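You operate a simulated robot arm through the tools that you are given. There is no shell and no other tool.

You are at the controls of a simulated robot arm. One attempt, no reset.

JOB
Read both bolts of the grey rack under the lit lens; move the 12.9 bolt to the red rack.
Fine: lamp off and lens swung back after.

The check looks at the end state, three seconds after you hand in, the way a careful person would. Anything else that was tipped, shoved, dropped, spilled or broken makes it a failure.

ROBOT AND FRAMES
A 6-joint arm with a two-finger gripper, fixed in place. Base frame: the origin is at the foot of the arm, x ahead of it, y to its left, z up; the work surface is at about z = 860. Lengths are in mm, angles in degrees, forces in N, time in s.
Its first joint turns from -166.0 to 166.0 degrees. Payload 3.43 kg.
Tool frame: the origin (TCP) lies between the finger pads and is the grasp point; the fingertips stand 20 mm ahead of it; z points along the fingers, y is the line along which they close. Largest opening 190 mm; the body of the gripper starts 248 mm behind the TCP.
Orientation is told as [roll, pitch, yaw] about the base's x, y, z axes, in that order, counted from this pose: with the fingers straight down and closing along the base's y, the tool's x points along the base's -x, its y along +y and its z along -z.

CONTROLS
- The arm moves only by the tool apply_moves. Its argument "targets" is a list of rows, each an object of numbers (a shift or turn left out is 0, a gripper value left out holds the last): "tx", "ty", "tz": the shift along the tool's x, y, z in m; "rx", "ry", "rz": the turn, a rotation vector about the tool's x, y, z in degrees; "claw": the closure, from 0 (fully open) to 1 (shut). In form: [{"tx": .., "ty": .., "tz": .., "rx": .., "ry": .., "rz": .., "claw": ..}, ...]. A call has 1 to 20 rows; each row is the pose to reach, as a shift and turn from the pose commanded when the call began, along the tool's axes at that moment. Each row takes 0.2 s and may step no farther than 50 mm and 8.6 degrees from the row before; otherwise, or with a gripper value out of range, the whole call is refused. A pose out of reach is approached as far as the arm can. The call stops where the force on the tool passes 90 N (or 10 N more than at its start, if that is more) or the arm is blocked; 0.2 s more then pass. Each finger travels about 153 mm/s and halts on what it meets, pressing with about 44 N; the grip force reading is that of the motor and also rises with nothing between the fingers. The clock runs only during rows and for 0.2 s after the last one: add rows that repeat a pose to give the fingers time. It gives the time, the measured TCP pose, the force on the tool (base axes), the opening and the grip force at its end, in the units of the frame above (readings bear some noise), with the torque about the TCP (base axes, N m) and any sound that the robot's microphone picked up, and new pictures: "pictures" is both (left out), scene, wrist or none.
- Cameras (640 x 400 px; columns grow to the right, rows downward): "scene" is fixed at [48.8, -500.5, 1708.7]; the picture's right is [-0.82, -0.58, 0.00], its down [-0.56, 0.80, -0.23] and it looks along [0.13, -0.19, -0.97] (base axes); focal length 214 px, centre (320, 200). "wrist" rides on the gripper at [70, -8, -288] in the tool frame; the picture's right is [0.12, 0.99, 0.00], its down [-0.96, 0.12, -0.25] and it looks along [-0.24, 0.03, 0.97] (tool axes); focal length 261 px, centre (320, 200). There is no depth. A picture from a camera that has moved, and an enlarged one, comes with that camera's place and axes in the base frame and with its lens.
- move_column(by): slides the trunk up (or, below 0, down) by that many mm; the arm rides with it, the base frame stays. It gives what a move gives, with no picture.
- inspect(camera, box): a new picture of the part [left, top, right, bottom] of that camera's present view, enlarged. No time passes.
- finish_job(): hands the job in; it is judged then, once.

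Places have to be worked out from the pictures, the camera data and where the tool is seen. Open the gripper and draw the arm clear of the work before you hand the job in, unless the task says otherwise.

The tools are called as name(argument=value, ...) on one line, values as JSON. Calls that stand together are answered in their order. apply_moves: Moves the arm, as the interface text tells. Its arguments: {"type":"object","properties":{"targets":{"type":"array"},"pictures":{"type":"string","enum":["both","scene","wrist","none"]}},"required":["targets"]} The other tools are called the same way: move_column (by) slides the trunk up or down; inspect (camera, box) takes an enlarged picture of a part of a camera's view; finish_job () hands the job in.

At the start:

```text
time: 0.0
ee_pos: [738.3, 1.6, 1277.9]
tcp_rot: [0.1, 0.0, 0.0]
force: [0.6, 0.1, 0.4]
torque: [0.03, -0.01, -0.02]
gripper_width: 190.1
grasp_force: 0.1
trunk travel left (down, up): [-300.0, 140.0]
```

scene: 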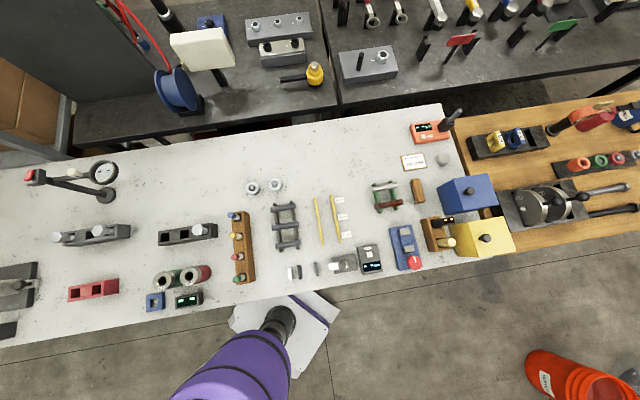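
wrist: 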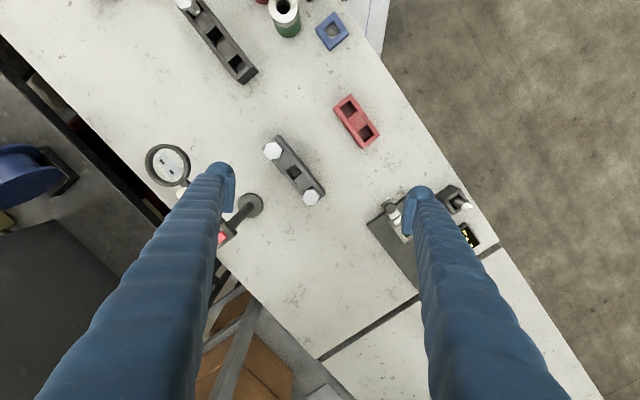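

The scene picture shows a magnifier on a post at left, a grey rack with two bolts below it, and a red rack further down. I'll look at enlarged pictures before moving.

inspect(camera="scene", box=[0, 140, 240, 320])

inspect(camera="wrist", box=[120, 60, 420, 260])

inspect(camera="scene", box=[10, 140, 140, 260])

```text
2.22 times, centred on (120, 230) of scene
camera zoom: at [48.8, -500.5, 1708.7], right [-0.82, -0.58, 0.0], down [-0.56, 0.8, -0.23], along [0.13, -0.19, -0.97], focal length 477 px, centre (764, 133)
```

zoom: 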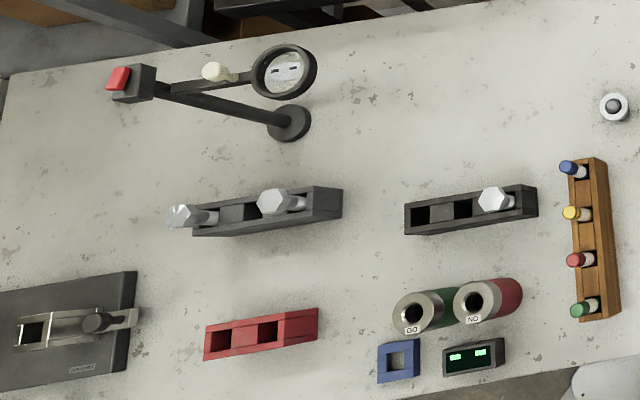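

```text
2.00 times, centred on (270, 160) of wrist
camera zoom: at [667.5, -8.0, 1567.7], right [-0.12, 0.99, 0.0], down [0.96, 0.12, 0.25], along [0.24, 0.03, -0.97], focal length 521 px, centre (420, 280)
```

zoom: 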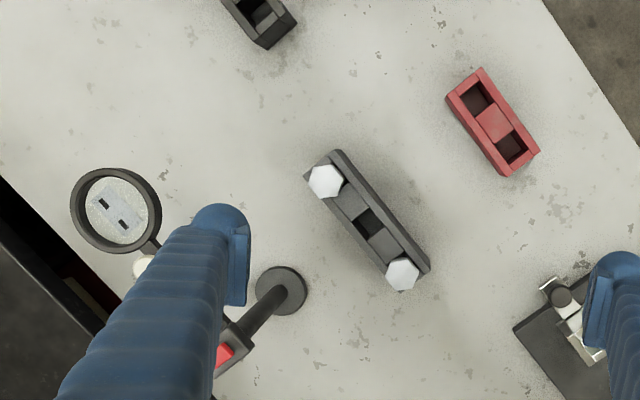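

```text
3.33 times, centred on (75, 200) of scene
camera zoom: at [48.8, -500.5, 1708.7], right [-0.82, -0.58, 0.0], down [-0.56, 0.8, -0.23], along [0.13, -0.19, -0.97], focal length 715 px, centre (1137, 200)
```

zoom: 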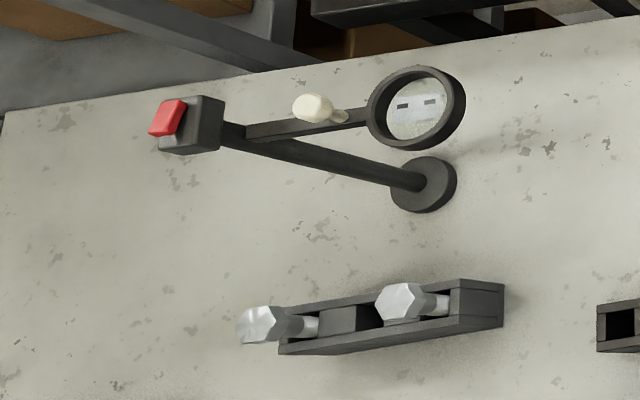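

Rays from both cameras put the lamp post at about (885,-178) and the lens at about (762,-297,1055). The bolt heads come out near (715,-112,958) and (813,-13,958), and the red rack holes near (598,54) and (652,105). I'll zoom in further on the details.

inspect(camera="wrist", box=[250, 125, 340, 215])

inspect(camera="wrist", box=[140, 135, 280, 255])

inspect(camera="scene", box=[20, 150, 130, 220])

inspect(camera="scene", box=[45, 215, 140, 310])

```text
4.44 times, centred on (295, 170) of wrist
camera zoom: at [667.5, -8.0, 1567.7], right [-0.12, 0.99, 0.0], down [0.96, 0.12, 0.25], along [0.24, 0.03, -0.97], focal length 1158 px, centre (431, 333)
```

zoom: 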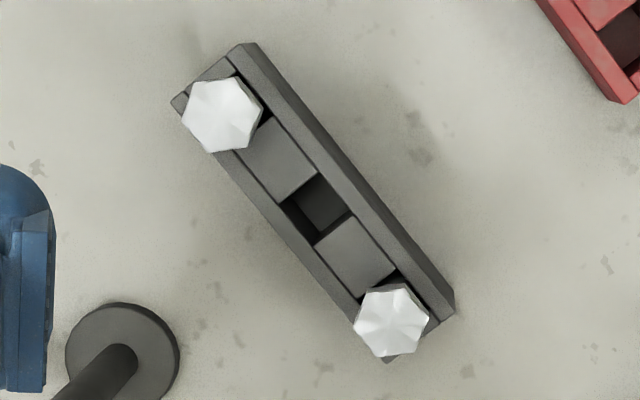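

```text
3.33 times, centred on (210, 195) of wrist
camera zoom: at [667.5, -8.0, 1567.7], right [-0.12, 0.99, 0.0], down [0.96, 0.12, 0.25], along [0.24, 0.03, -0.97], focal length 869 px, centre (687, 217)
```

zoom: 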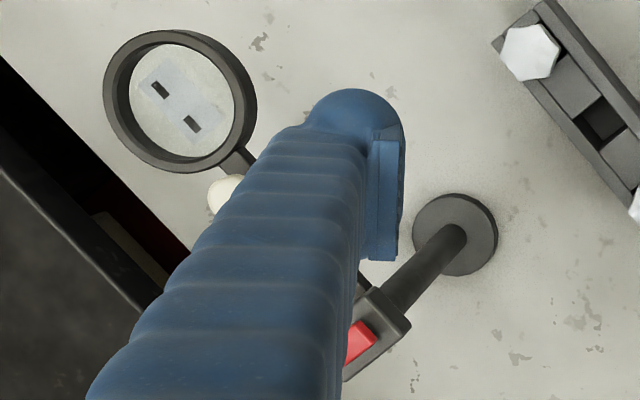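

```text
5.71 times, centred on (75, 185) of scene
camera zoom: at [48.8, -500.5, 1708.7], right [-0.82, -0.58, 0.0], down [-0.56, 0.8, -0.23], along [0.13, -0.19, -0.97], focal length 1226 px, centre (1720, 286)
```

zoom: 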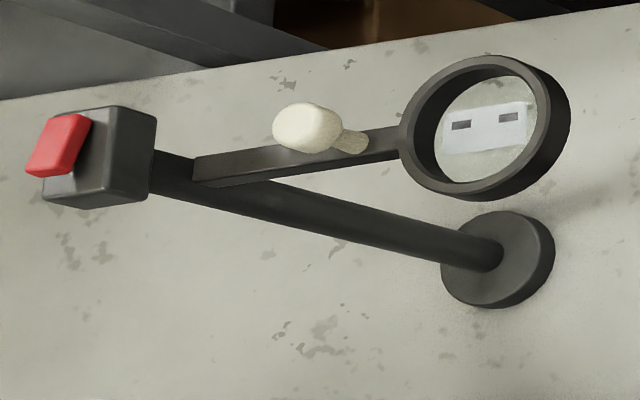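

```text
4.21 times, centred on (92, 262) of scene
camera zoom: at [48.8, -500.5, 1708.7], right [-0.82, -0.58, 0.0], down [-0.56, 0.8, -0.23], along [0.13, -0.19, -0.97], focal length 903 px, centre (1278, -63)
```

zoom: 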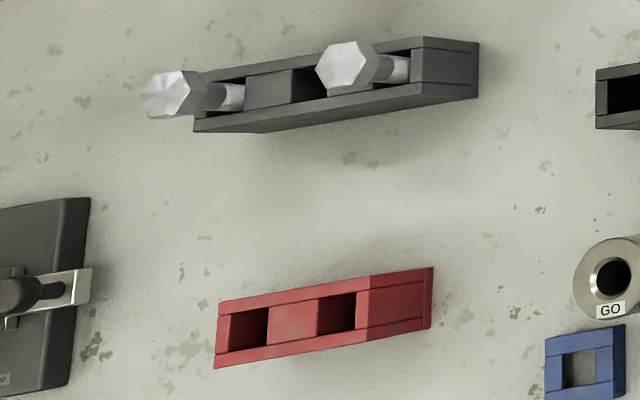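

The bolt head faces look blank without the lens, so they need the lit lens. The ivory knob on the lens arm is at about (807,-255,1085) and the red button on the post head at about (885,-178,1105). I'll move high over the knob with the tool's x axis turned outward along the lens arm, which puts the wrist camera above the lens.

apply_moves(targets=[{"tx": -0.0098, "ty": -0.0367, "rz": -6.36}, {"tx": -0.0196, "ty": -0.0733, "rz": -12.71}, {"tx": -0.0294, "ty": -0.11, "rz": -19.07}, {"tx": -0.0393, "ty": -0.1466, "rz": -25.43}, {"tx": -0.0491, "ty": -0.1833, "rz": -31.79}, {"tx": -0.0589, "ty": -0.22, "rz": -38.14}, {"tx": -0.0687, "ty": -0.2566, "rz": -44.5}, {"tx": -0.0687, "ty": -0.2566, "rz": -44.5}])

```text
time: 1.8
ee_pos: [808.4, -256.9, 1279.7]
tcp_rot: [0.0, 0.0, 44.6]
force: [-0.1, 0.0, -0.2]
torque: [0.03, -0.03, 0.0]
gripper_width: 190.0
grasp_force: 0.0
trunk travel left (down, up): [-300.0, 140.0]
camera wrist: at [765.5, -312.7, 1567.1], right [-0.78, 0.62, 0.0], down [0.6, 0.76, 0.25], along [0.15, 0.19, -0.97], focal length 261 px, centre (320, 200)
```

scene: 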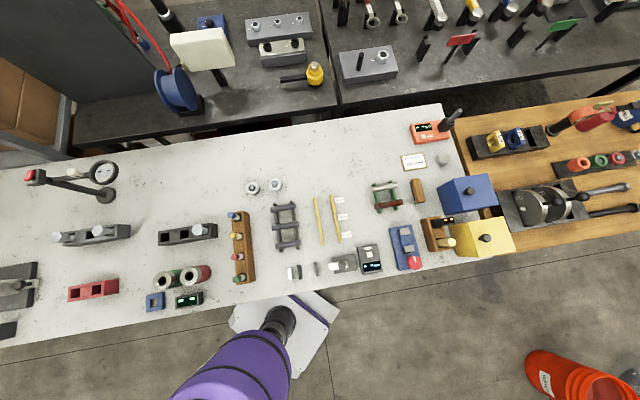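
wrist: 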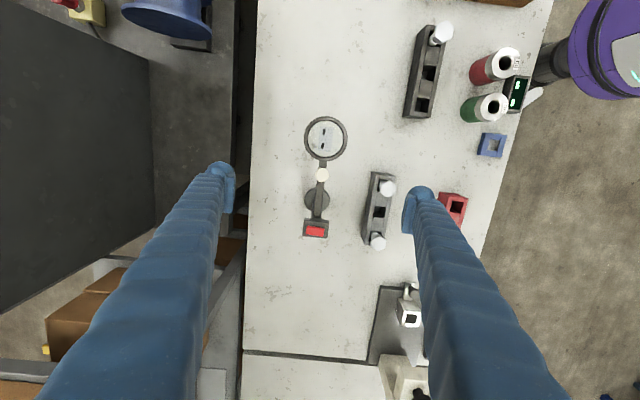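

The wrist camera now looks straight along the lens arm, and I have a clear view of the lens, the knob and the red button. I'll enlarge this view to refine positions.

inspect(camera="wrist", box=[270, 100, 370, 250])

inspect(camera="wrist", box=[290, 180, 350, 250])

inspect(camera="wrist", box=[350, 160, 410, 260])

```text
2.67 times, centred on (320, 175) of wrist
camera zoom: at [765.5, -312.7, 1567.1], right [-0.78, 0.62, 0.0], down [0.6, 0.76, 0.25], along [0.15, 0.19, -0.97], focal length 695 px, centre (320, 267)
```

zoom: 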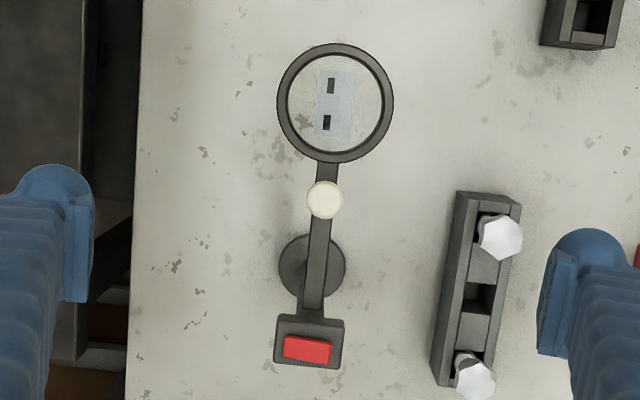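

```text
5.71 times, centred on (320, 215) of wrist
camera zoom: at [765.5, -312.7, 1567.1], right [-0.78, 0.62, 0.0], down [0.6, 0.76, 0.25], along [0.15, 0.19, -0.97], focal length 1489 px, centre (320, 114)
```

zoom: 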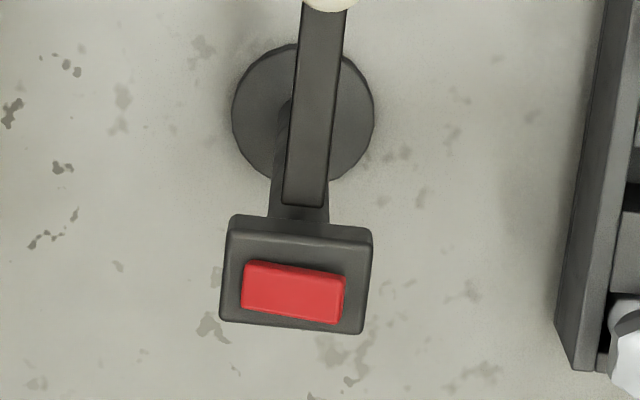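

```text
4.00 times, centred on (380, 210) of wrist
camera zoom: at [765.5, -312.7, 1567.1], right [-0.78, 0.62, 0.0], down [0.6, 0.76, 0.25], along [0.15, 0.19, -0.97], focal length 1043 px, centre (80, 160)
```

zoom: 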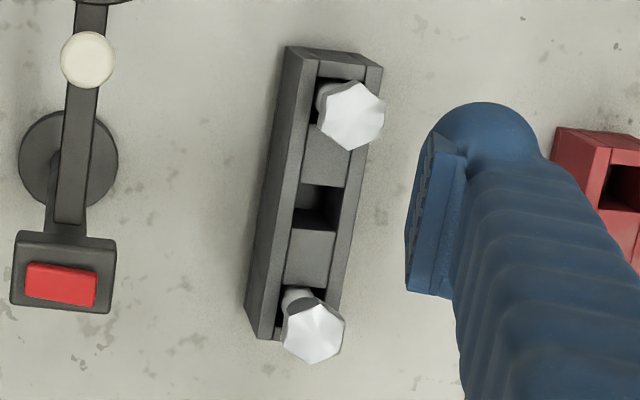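

I'll look at the red switch more closely from the scene side, to see whether it is a push button or a tilted rocker.

inspect(camera="scene", box=[22, 164, 54, 184])

inspect(camera="wrist", box=[300, 215, 332, 242])

inspect(camera="wrist", box=[298, 110, 354, 165])

```text
16.00 times, centred on (38, 174) of scene
camera zoom: at [48.8, -500.5, 1708.7], right [-0.82, -0.58, 0.0], down [-0.56, 0.8, -0.23], along [0.13, -0.19, -0.97], focal length 3432 px, centre (4832, 616)
```

zoom: 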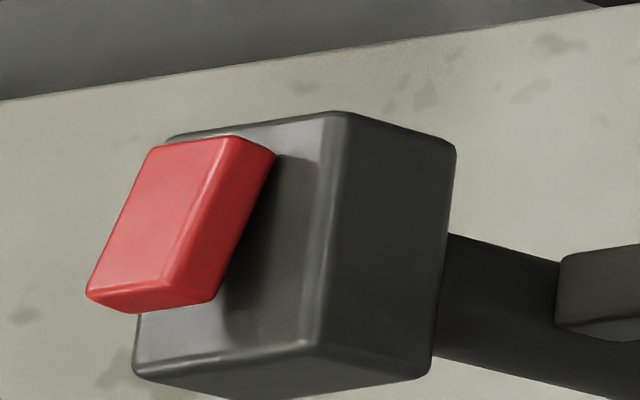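

```text
14.81 times, centred on (316, 228) of wrist
camera zoom: at [765.5, -312.7, 1567.1], right [-0.78, 0.62, 0.0], down [0.6, 0.76, 0.25], along [0.15, 0.19, -0.97], focal length 3861 px, centre (379, -222)
```

zoom: 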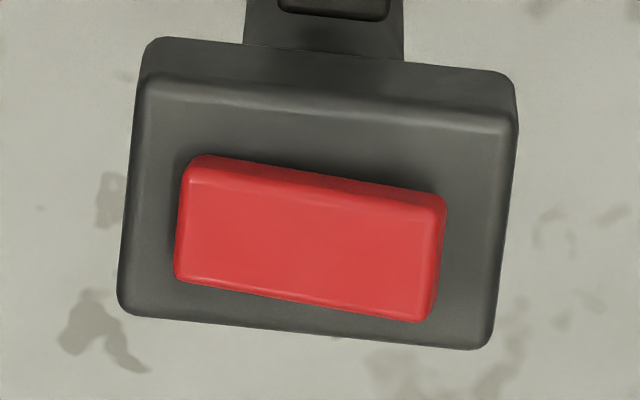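

```text
7.27 times, centred on (326, 138) of wrist
camera zoom: at [765.5, -312.7, 1567.1], right [-0.78, 0.62, 0.0], down [0.6, 0.76, 0.25], along [0.15, 0.19, -0.97], focal length 1896 px, centre (276, 654)
```

zoom: 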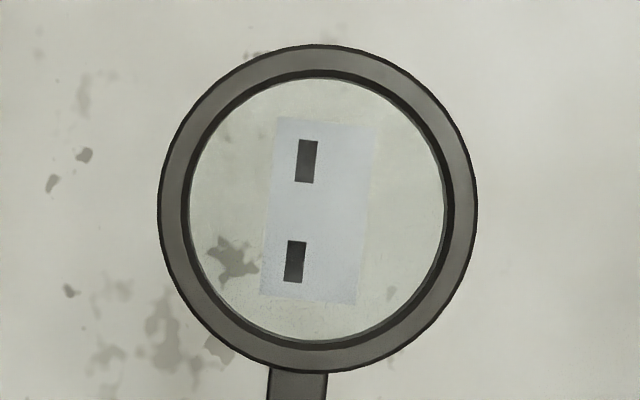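

The switch is a rocker: the end towards the racks (the wrist picture's right, +tool y) is raised at about (873,-171,1110). I'll close the fingers and go above that raised end, stopping 30 mm short.

apply_moves(targets=[{"tx": -0.0354, "ty": 0.0076, "claw": 1}, {"tx": -0.0708, "ty": 0.0152, "claw": 1}, {"tx": -0.1062, "ty": 0.0229, "claw": 1}, {"tx": -0.1062, "ty": 0.0229, "tz": 0.04, "claw": 1}, {"tx": -0.1062, "ty": 0.0229, "tz": 0.08, "claw": 1}, {"tx": -0.1062, "ty": 0.0229, "tz": 0.117, "claw": 1}, {"tx": -0.1062, "ty": 0.0229, "tz": 0.117, "claw": 1}])

```text
time: 3.4
ee_pos: [865.9, -164.9, 1164.3]
tcp_rot: [0.0, 0.1, 44.5]
force: [-0.3, -1.0, 0.1]
torque: [-0.01, -0.05, -0.02]
gripper_width: 0.0
grasp_force: 34.3
trunk travel left (down, up): [-300.0, 140.0]
camera wrist: at [821.2, -220.9, 1452.3], right [-0.78, 0.63, 0.0], down [0.61, 0.76, 0.25], along [0.15, 0.19, -0.97], focal length 261 px, centre (320, 200)
```

scene: 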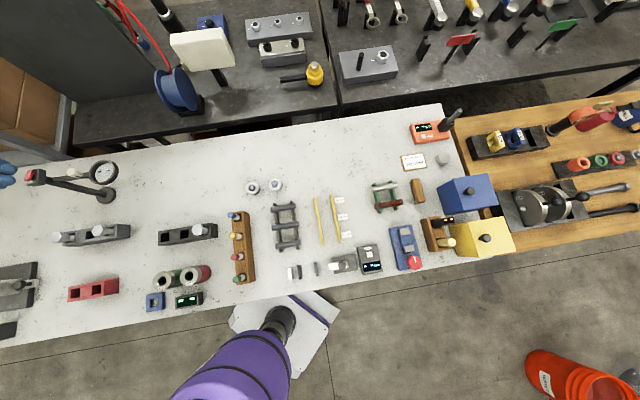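
wrist: 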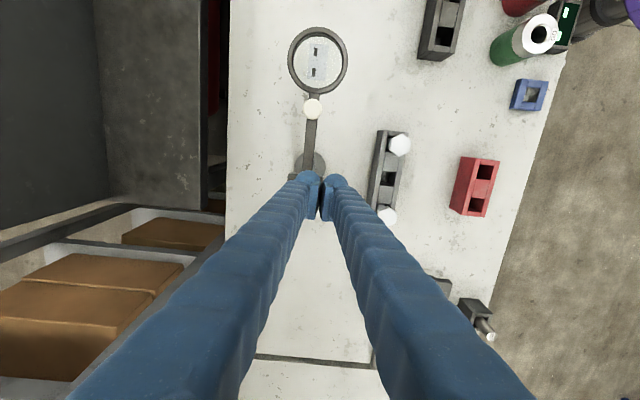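

The fingers are shut and hovering near the switch. I'll zoom in on both views to check the alignment before descending.

inspect(camera="wrist", box=[280, 145, 360, 225])

inspect(camera="scene", box=[0, 145, 64, 195])

```text
5.00 times, centred on (320, 185) of wrist
camera zoom: at [821.2, -220.9, 1452.3], right [-0.78, 0.63, 0.0], down [0.61, 0.76, 0.25], along [0.15, 0.19, -0.97], focal length 1303 px, centre (320, 275)
```

zoom: 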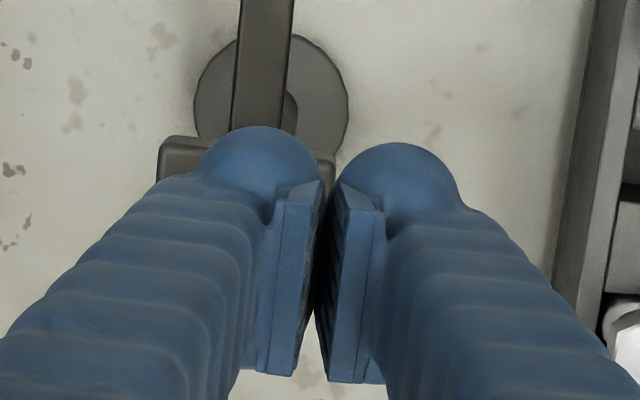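

```text
8.00 times, centred on (32, 170) of scene
camera zoom: at [48.8, -500.5, 1708.7], right [-0.82, -0.58, 0.0], down [-0.56, 0.8, -0.23], along [0.13, -0.19, -0.97], focal length 1716 px, centre (2624, 440)
```

zoom: 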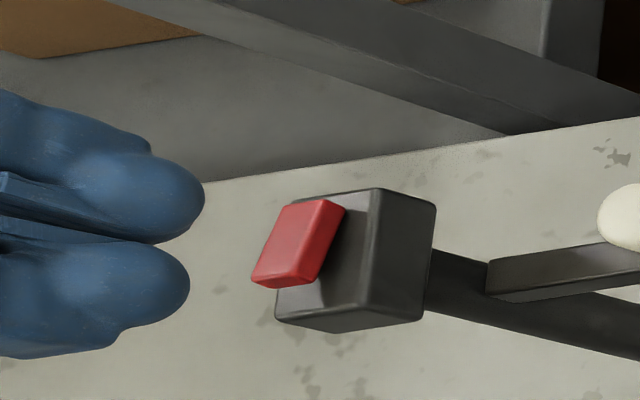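

The fingertips sit about 22 mm to the raised side of the rocker's middle, so the nearer finger is over the raised end. I'll descend gently in small steps and watch the force and sound.

apply_moves(targets=[{"ty": 0.001, "tz": 0.015}, {"ty": 0.001, "tz": 0.026}, {"ty": 0.001, "tz": 0.029}, {"ty": 0.001, "tz": 0.032}, {"ty": 0.001, "tz": 0.034}], pictures="scene")

```text
time: 4.6
ee_pos: [865.2, -166.2, 1129.2]
tcp_rot: [0.0, 0.1, 44.4]
force: [0.2, 0.2, 0.2]
torque: [0.03, -0.02, 0.02]
gripper_width: 0.0
grasp_force: 34.0
trunk travel left (down, up): [-300.0, 140.0]
```

scene: 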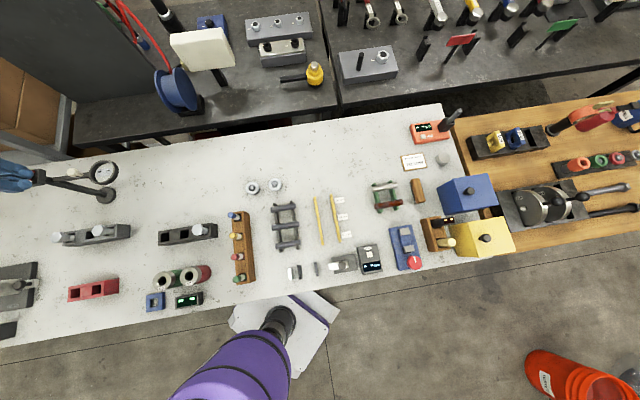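

There's no contact yet with the tips at about z 1109, so I'll continue in 2 mm steps.

apply_moves(targets=[{"tz": 0.002}, {"tz": 0.004}, {"tz": 0.006}], pictures="none")

inspect(camera="scene", box=[0, 145, 64, 195])

inspect(camera="wrist", box=[280, 145, 360, 225])

```text
time: 5.4
ee_pos: [865.1, -163.3, 1123.6]
tcp_rot: [0.0, -0.1, 44.5]
force: [-2.1, 0.1, 5.5]
torque: [-0.04, -0.03, -0.03]
gripper_width: 0.4
grasp_force: 34.2
trunk travel left (down, up): [-300.0, 140.0]
```

```text
8.00 times, centred on (32, 170) of scene
camera zoom: at [48.8, -500.5, 1708.7], right [-0.82, -0.58, 0.0], down [-0.56, 0.8, -0.23], along [0.13, -0.19, -0.97], focal length 1716 px, centre (2624, 440)
```

zoom: 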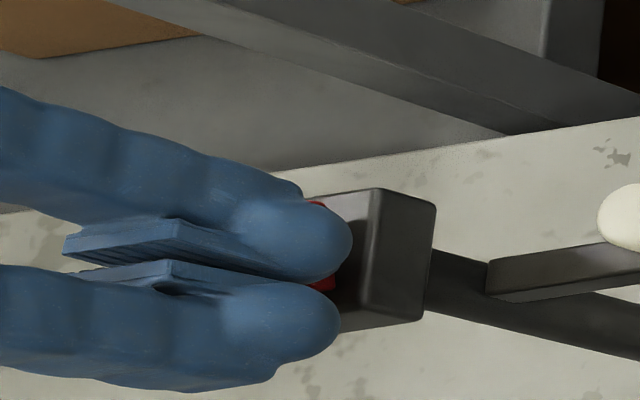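

```text
5.00 times, centred on (320, 185) of wrist
camera zoom: at [821.0, -219.8, 1412.0], right [-0.78, 0.62, 0.0], down [0.61, 0.76, 0.25], along [0.15, 0.19, -0.97], focal length 1303 px, centre (320, 275)
```

zoom: 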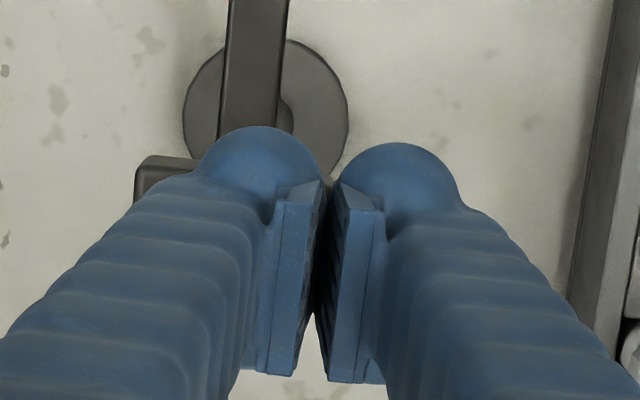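

It's in light contact at about 5.5 N. I'll press a few millimetres further and listen for a click.

apply_moves(targets=[{"tz": 0.0015}, {"tz": 0.003}, {"tz": 0.004}], pictures="none")

inspect(camera="wrist", box=[270, 0, 370, 100])

```text
time: 6.2
ee_pos: [865.8, -164.3, 1123.6]
tcp_rot: [-0.1, 0.0, 44.5]
force: [3.1, -4.9, 31.1]
torque: [-0.29, -0.47, -0.04]
gripper_width: 0.0
grasp_force: 34.6
trunk travel left (down, up): [-300.0, 140.0]
```

```text
4.00 times, centred on (320, 50) of wrist
camera zoom: at [819.4, -219.3, 1411.4], right [-0.78, 0.63, 0.0], down [0.6, 0.76, 0.25], along [0.16, 0.19, -0.97], focal length 1043 px, centre (320, 800)
```

zoom: 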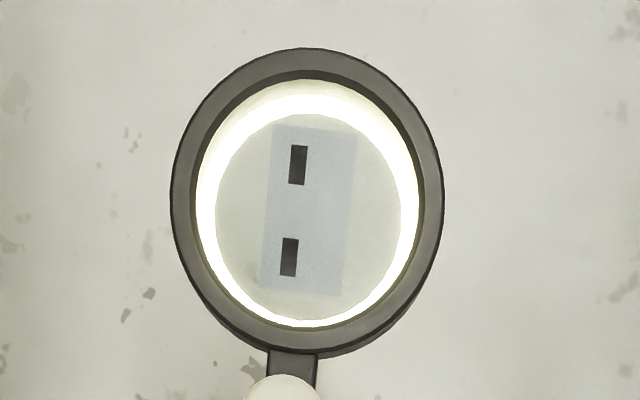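

The lens ring is now lit. I'll lift straight off the switch and check the rocker and post.

apply_moves(targets=[{"tz": -0.01}, {"tz": -0.04}, {"tz": -0.08}, {"tz": -0.1}, {"tz": -0.1}])

inspect(camera="scene", box=[0, 145, 128, 225])

```text
time: 7.4
ee_pos: [865.5, -163.2, 1217.0]
tcp_rot: [0.1, 0.1, 44.5]
force: [0.3, 0.0, 0.0]
torque: [0.02, 0.01, -0.02]
gripper_width: 0.3
grasp_force: 34.6
trunk travel left (down, up): [-300.0, 140.0]
camera wrist: at [822.1, -218.3, 1505.2], right [-0.78, 0.62, 0.0], down [0.61, 0.76, 0.25], along [0.15, 0.19, -0.97], focal length 261 px, centre (320, 200)
```

scene: 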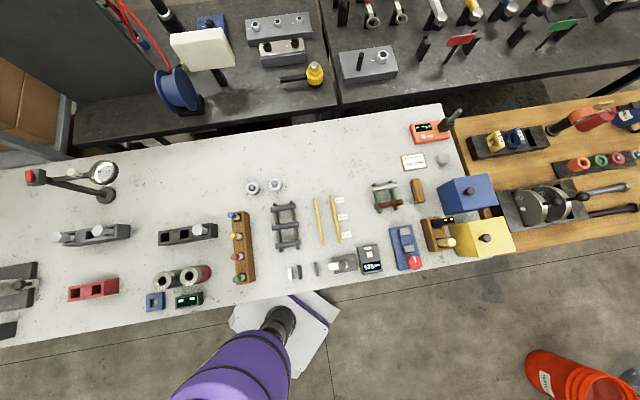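
wrist: 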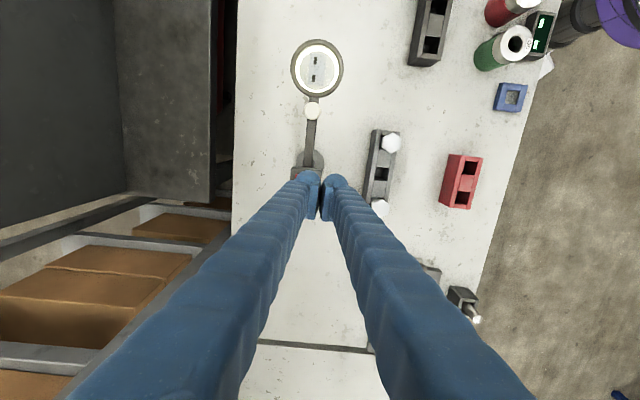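

```text
5.00 times, centred on (64, 185) of scene
camera zoom: at [48.8, -500.5, 1708.7], right [-0.82, -0.58, 0.0], down [-0.56, 0.8, -0.23], along [0.13, -0.19, -0.97], focal length 1072 px, centre (1600, 275)
```

zoom: 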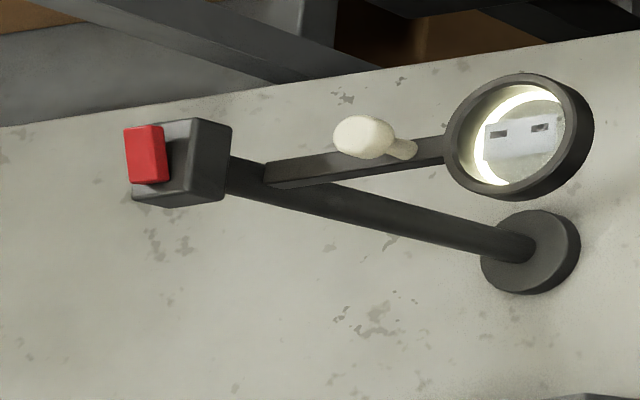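

The lamp is on and the rocker has flipped; the far end will be the one to press for off. Now I'll move back above the knob with the fingers about 60 mm apart.

apply_moves(targets=[{"tx": 0.0352, "ty": -0.008, "claw": 0.684}, {"tx": 0.0705, "ty": -0.0161, "claw": 0.684}, {"tx": 0.1057, "ty": -0.0241, "claw": 0.684}, {"tx": 0.1057, "ty": -0.0241, "tz": 0.03, "claw": 0.684}, {"tx": 0.1057, "ty": -0.0241, "tz": 0.05, "claw": 0.684}, {"tx": 0.1057, "ty": -0.0241, "tz": 0.05, "claw": 0.684}])

inspect(camera="wrist", box=[250, 80, 390, 230])

inspect(camera="scene", box=[0, 145, 128, 225])

```text
time: 8.8
ee_pos: [806.6, -252.0, 1165.3]
tcp_rot: [0.0, 0.0, 44.6]
force: [0.7, -0.1, 0.3]
torque: [0.03, 0.01, -0.03]
gripper_width: 60.3
grasp_force: 0.0
trunk travel left (down, up): [-300.0, 140.0]
camera wrist: at [761.8, -307.3, 1453.7], right [-0.78, 0.62, 0.0], down [0.61, 0.76, 0.25], along [0.15, 0.19, -0.97], focal length 261 px, centre (320, 200)
```

scene: 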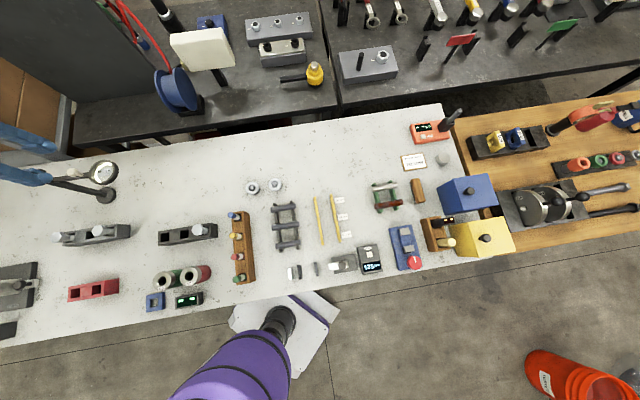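
wrist: 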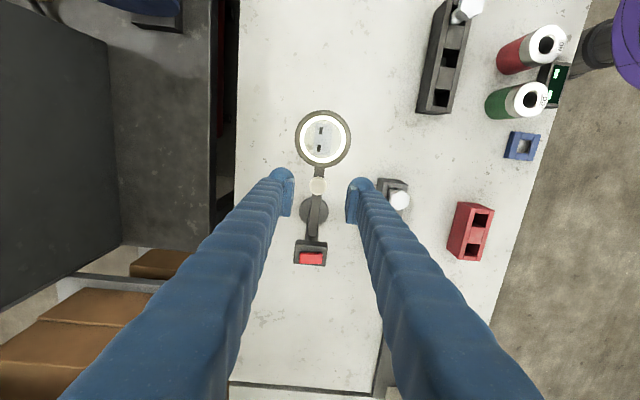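

```text
2.67 times, centred on (320, 155) of wrist
camera zoom: at [761.8, -307.3, 1453.7], right [-0.78, 0.62, 0.0], down [0.61, 0.76, 0.25], along [0.15, 0.19, -0.97], focal length 695 px, centre (320, 320)
```

zoom: 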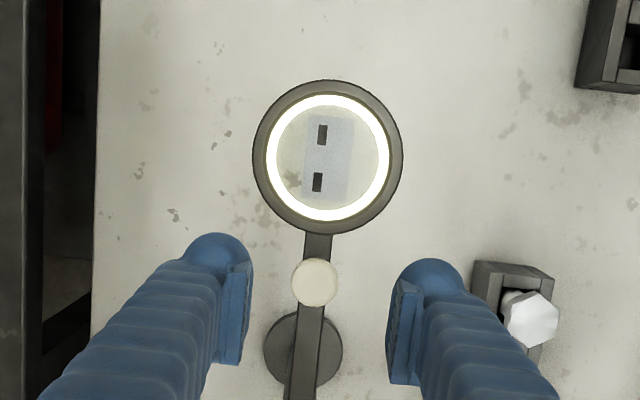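

```text
5.00 times, centred on (64, 185) of scene
camera zoom: at [48.8, -500.5, 1708.7], right [-0.82, -0.58, 0.0], down [-0.56, 0.8, -0.23], along [0.13, -0.19, -0.97], focal length 1072 px, centre (1600, 275)
```

zoom: 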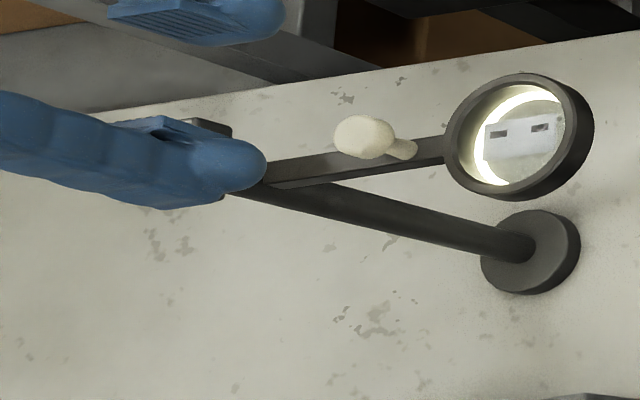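

The pads are centred on the knob, which sits at about (807,-254) with its ball centre at z≈1087. I'll descend to TCP z≈1095 and narrow the gap to about 33 mm so the fingers straddle the ball without clamping it.

apply_moves(targets=[{"tz": 0.03}, {"tz": 0.055}, {"tz": 0.07}, {"tz": 0.07, "claw": 0.76}, {"tz": 0.07, "claw": 0.826}, {"tz": 0.07, "claw": 0.826}])

inspect(camera="wrist", box=[250, 80, 390, 230])

inspect(camera="scene", box=[0, 145, 128, 225])

```text
time: 10.2
ee_pos: [806.4, -253.7, 1098.4]
tcp_rot: [-0.1, 0.0, 44.5]
force: [0.7, 0.4, 0.9]
torque: [0.01, -0.02, -0.03]
gripper_width: 33.2
grasp_force: 0.1
trunk travel left (down, up): [-300.0, 140.0]
camera wrist: at [762.7, -309.4, 1386.1], right [-0.78, 0.62, 0.0], down [0.61, 0.76, 0.25], along [0.15, 0.19, -0.97], focal length 261 px, centre (320, 200)
```

scene: 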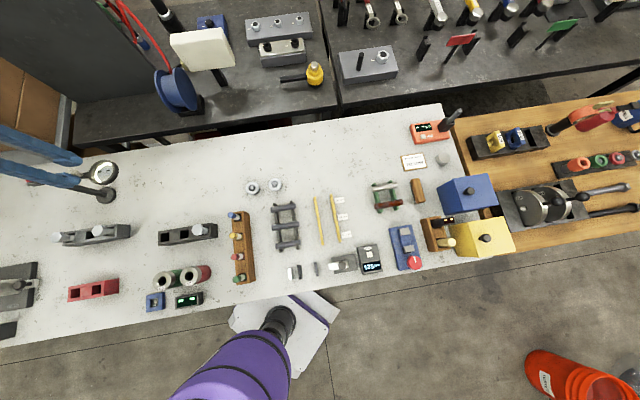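
wrist: 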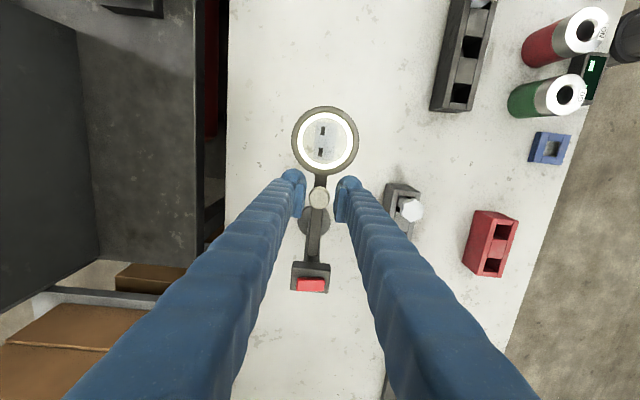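

```text
2.67 times, centred on (320, 155) of wrist
camera zoom: at [762.7, -309.4, 1386.1], right [-0.78, 0.62, 0.0], down [0.61, 0.76, 0.25], along [0.15, 0.19, -0.97], focal length 695 px, centre (320, 320)
```

zoom: 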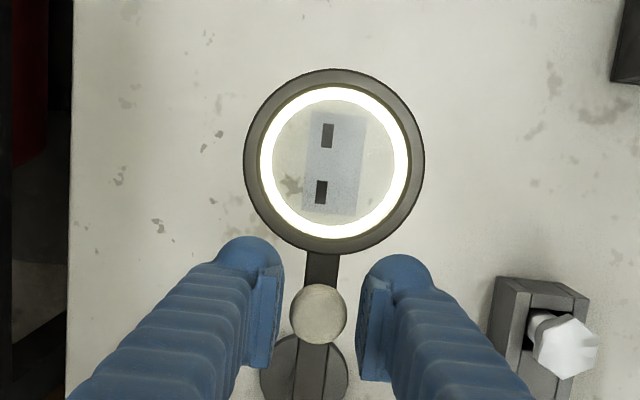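

```text
5.00 times, centred on (64, 185) of scene
camera zoom: at [48.8, -500.5, 1708.7], right [-0.82, -0.58, 0.0], down [-0.56, 0.8, -0.23], along [0.13, -0.19, -0.97], focal length 1072 px, centre (1600, 275)
```

zoom: 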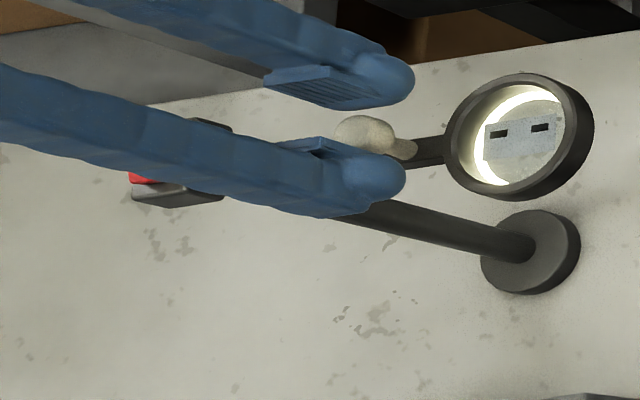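

The ball sits centred between the pads. I'll swing the lens towards bolt A along an arc of radius about 104 mm around the post, turning the tool with it, and take the first 20° slowly while watching the force.

apply_moves(targets=[{"tz": 0.003}, {"tx": -0.00025, "ty": 0.00724, "tz": 0.003, "rz": 4}, {"tx": -0.00101, "ty": 0.01445, "tz": 0.003, "rz": 8}, {"tx": -0.00227, "ty": 0.02158, "tz": 0.003, "rz": 12}, {"tx": -0.00402, "ty": 0.02861, "tz": 0.003, "rz": 16}, {"tx": -0.00626, "ty": 0.0355, "tz": 0.003, "rz": 20}])

inspect(camera="wrist", box=[250, 80, 390, 230])

```text
time: 11.6
ee_pos: [786.3, -226.2, 1096.2]
tcp_rot: [-0.1, 0.2, 24.4]
force: [-0.3, -0.2, 0.2]
torque: [0.04, -0.01, 0.0]
gripper_width: 33.2
grasp_force: 0.2
trunk travel left (down, up): [-300.0, 140.0]
camera wrist: at [726.3, -263.0, 1383.3], right [-0.52, 0.86, 0.0], down [0.83, 0.5, 0.25], along [0.21, 0.13, -0.97], focal length 261 px, centre (320, 200)
```

scene: 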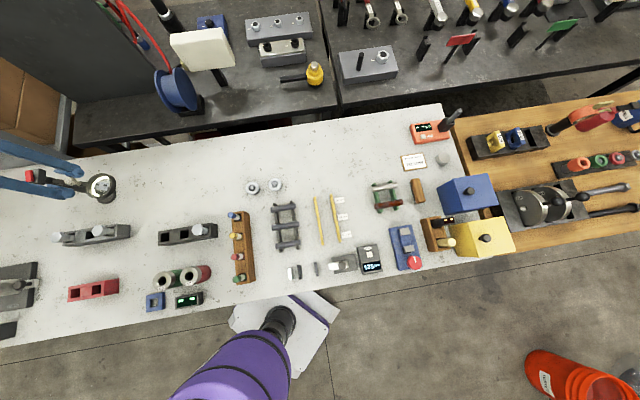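
wrist: 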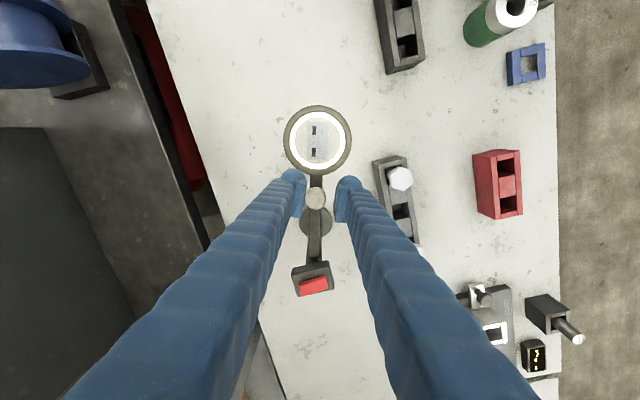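

```text
2.67 times, centred on (320, 155) of wrist
camera zoom: at [726.3, -263.0, 1383.3], right [-0.52, 0.86, 0.0], down [0.83, 0.5, 0.25], along [0.21, 0.13, -0.97], focal length 695 px, centre (320, 320)
```

zoom: 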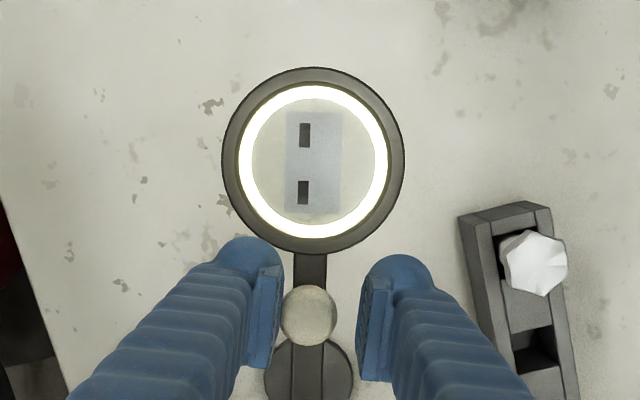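

The lens follows smoothly with almost no force. I'll swing another 40° towards bolt A.

apply_moves(targets=[{"tx": -0.00025, "ty": 0.00724, "rz": 4}, {"tx": -0.00101, "ty": 0.01445, "rz": 8}, {"tx": -0.00227, "ty": 0.02158, "rz": 12}, {"tx": -0.00402, "ty": 0.02861, "rz": 16}, {"tx": -0.00626, "ty": 0.0355, "rz": 20}, {"tx": -0.00897, "ty": 0.04222, "rz": 24}, {"tx": -0.01215, "ty": 0.04873, "rz": 28}, {"tx": -0.01577, "ty": 0.055, "rz": 32}, {"tx": -0.01982, "ty": 0.061, "rz": 36}, {"tx": -0.02428, "ty": 0.06672, "rz": 40}])

inspect(camera="wrist", box=[250, 80, 390, 230])

```text
time: 13.8
ee_pos: [782.1, -154.8, 1096.1]
tcp_rot: [0.0, 0.0, -15.7]
force: [-0.1, 0.2, 0.6]
torque: [0.03, 0.01, -0.02]
gripper_width: 33.3
grasp_force: 0.3
trunk travel left (down, up): [-300.0, 140.0]
camera wrist: at [711.7, -145.1, 1384.2], right [0.15, 0.99, 0.0], down [0.96, -0.15, 0.25], along [0.24, -0.04, -0.97], focal length 261 px, centre (320, 200)
```

scene: 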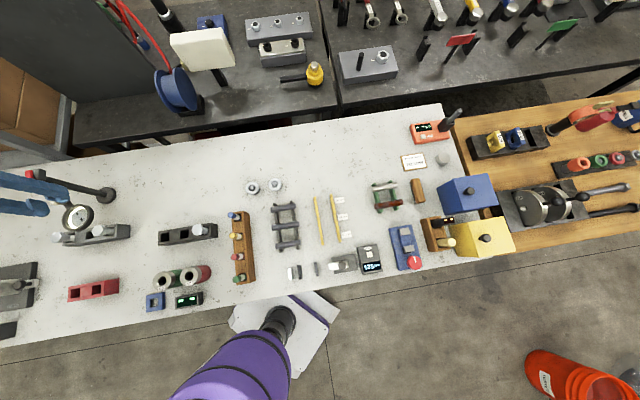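
wrist: 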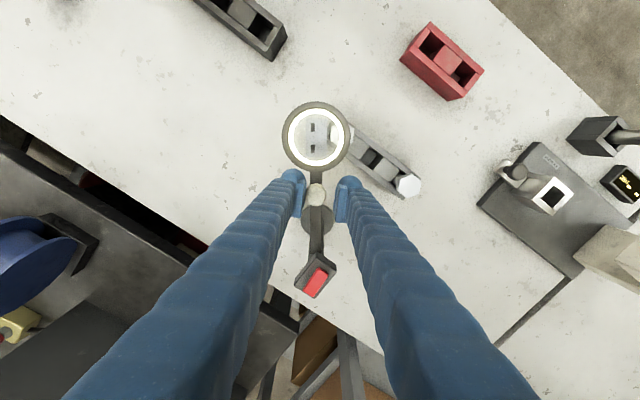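

```text
2.67 times, centred on (320, 155) of wrist
camera zoom: at [711.7, -145.1, 1384.2], right [0.15, 0.99, 0.0], down [0.96, -0.15, 0.25], along [0.24, -0.04, -0.97], focal length 695 px, centre (320, 320)
```

zoom: 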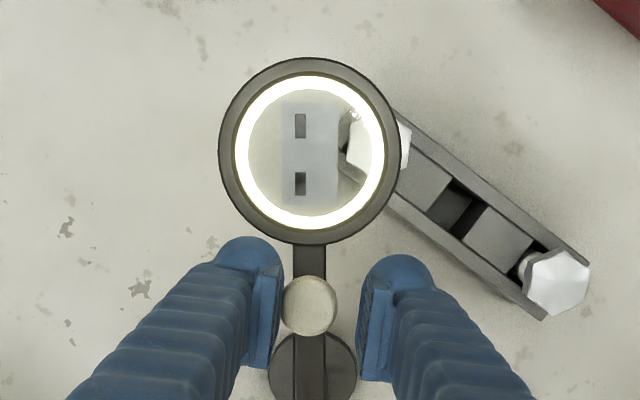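

The lens needs about 12° more to sit directly over bolt A. I'll continue the arc and then look through the lens.

apply_moves(targets=[{"tx": -0.00025, "ty": 0.00724, "rz": 4}, {"tx": -0.00101, "ty": 0.01445, "rz": 8}, {"tx": -0.00227, "ty": 0.02158, "rz": 12}, {"tx": -0.00227, "ty": 0.02158, "rz": 12}])

inspect(camera="wrist", box=[280, 95, 360, 175])

inspect(camera="scene", box=[40, 190, 140, 252])

```text
time: 14.8
ee_pos: [788.7, -135.0, 1095.6]
tcp_rot: [0.0, 0.0, -27.5]
force: [0.1, 0.1, -0.2]
torque: [-0.04, -0.01, -0.03]
gripper_width: 33.1
grasp_force: 0.1
trunk travel left (down, up): [-300.0, 140.0]
camera wrist: at [722.7, -110.7, 1384.1], right [0.35, 0.94, 0.0], down [0.91, -0.34, 0.25], along [0.23, -0.09, -0.97], focal length 261 px, centre (320, 200)
```

scene: 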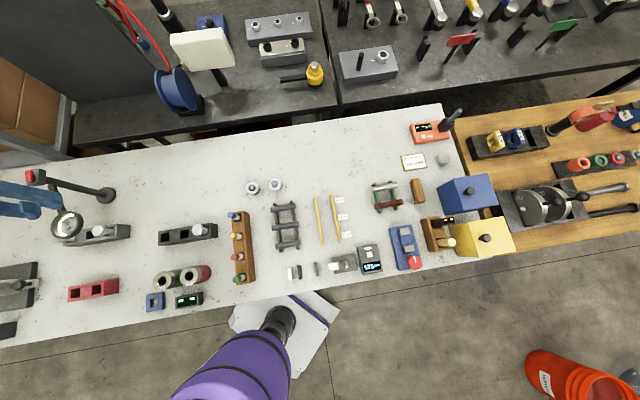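
wrist: 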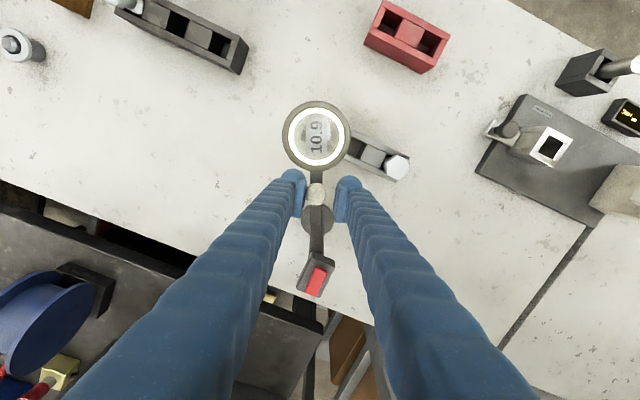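

```text
5.00 times, centred on (320, 135) of wrist
camera zoom: at [722.7, -110.7, 1384.1], right [0.35, 0.94, 0.0], down [0.91, -0.34, 0.25], along [0.23, -0.09, -0.97], focal length 1303 px, centre (320, 525)
```

zoom: 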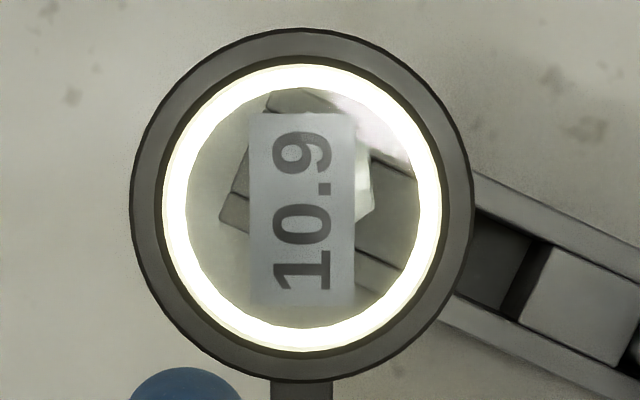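

```text
6.40 times, centred on (90, 221) of scene
camera zoom: at [48.8, -500.5, 1708.7], right [-0.82, -0.58, 0.0], down [-0.56, 0.8, -0.23], along [0.13, -0.19, -0.97], focal length 1373 px, centre (1792, 66)
```

zoom: 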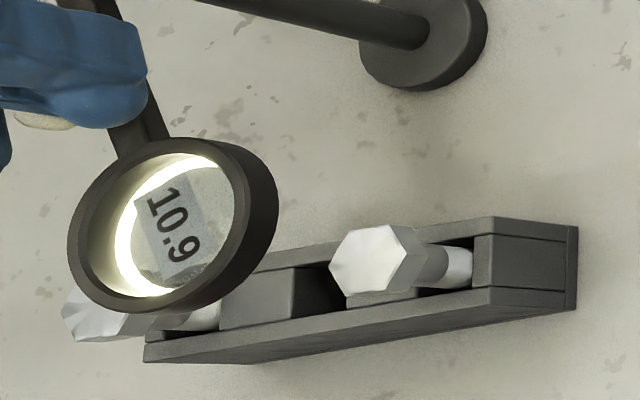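

Bolt A, the one nearer the robot at (716,-114), reads 10.9. I'll swing the lens on by 46° to read bolt B.

apply_moves(targets=[{"tx": -0.00025, "ty": 0.00718, "rz": 4}, {"tx": -0.001, "ty": 0.01433, "rz": 8}, {"tx": -0.00225, "ty": 0.02141, "rz": 12}, {"tx": -0.00399, "ty": 0.02839, "rz": 16}, {"tx": -0.00621, "ty": 0.03523, "rz": 20}, {"tx": -0.0089, "ty": 0.04189, "rz": 24}, {"tx": -0.01206, "ty": 0.04836, "rz": 28}, {"tx": -0.01565, "ty": 0.05458, "rz": 32}, {"tx": -0.01967, "ty": 0.06054, "rz": 36}, {"tx": -0.0241, "ty": 0.06621, "rz": 40}, {"tx": -0.02891, "ty": 0.07155, "rz": 44}, {"tx": -0.03145, "ty": 0.07409, "rz": 46}, {"tx": -0.03145, "ty": 0.07409, "rz": 46}])

inspect(camera="wrist", box=[280, 95, 360, 175])

inspect(camera="scene", box=[0, 190, 140, 280])

```text
time: 17.6
ee_pos: [851.1, -83.4, 1094.8]
tcp_rot: [0.0, 0.0, -73.5]
force: [0.5, -0.3, -0.4]
torque: [0.03, 0.0, 0.03]
gripper_width: 33.4
grasp_force: 0.2
trunk travel left (down, up): [-300.0, 140.0]
camera wrist: at [822.9, -19.1, 1383.6], right [0.92, 0.4, 0.0], down [0.38, -0.89, 0.25], along [0.1, -0.23, -0.97], focal length 261 px, centre (320, 200)
```

scene: 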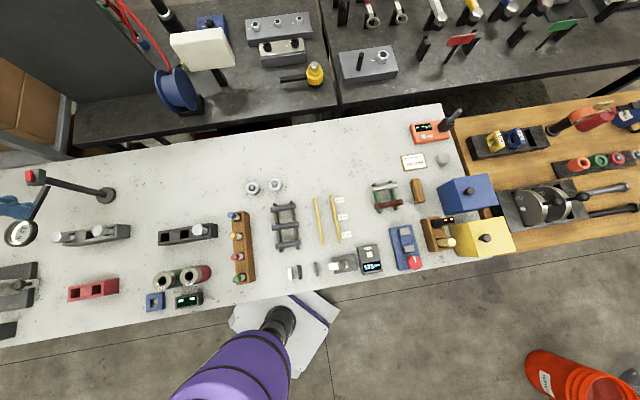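
wrist: 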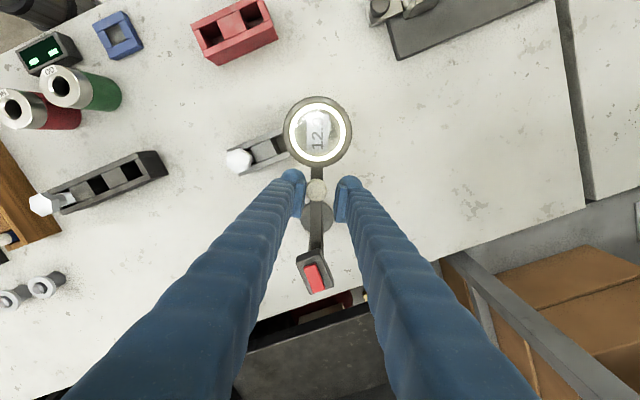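

```text
5.00 times, centred on (320, 135) of wrist
camera zoom: at [822.9, -19.1, 1383.6], right [0.92, 0.4, 0.0], down [0.38, -0.89, 0.25], along [0.1, -0.23, -0.97], focal length 1303 px, centre (320, 525)
```

zoom: 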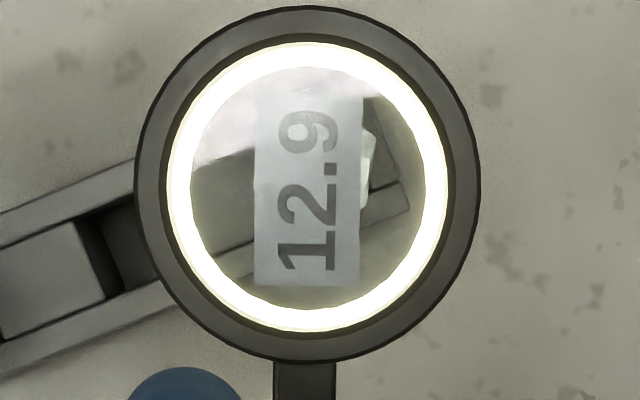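

```text
4.44 times, centred on (70, 235) of scene
camera zoom: at [48.8, -500.5, 1708.7], right [-0.82, -0.58, 0.0], down [-0.56, 0.8, -0.23], along [0.13, -0.19, -0.97], focal length 953 px, centre (1431, 44)
```

zoom: 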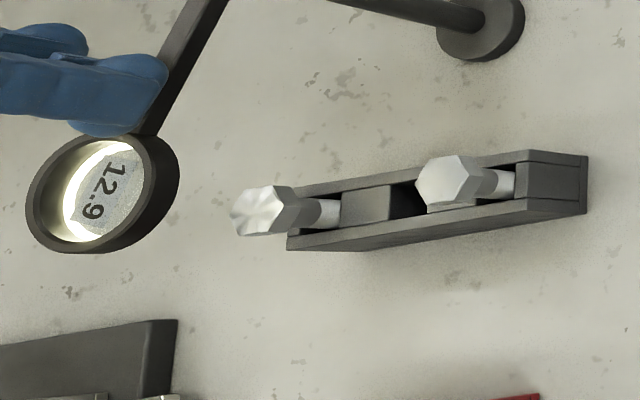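

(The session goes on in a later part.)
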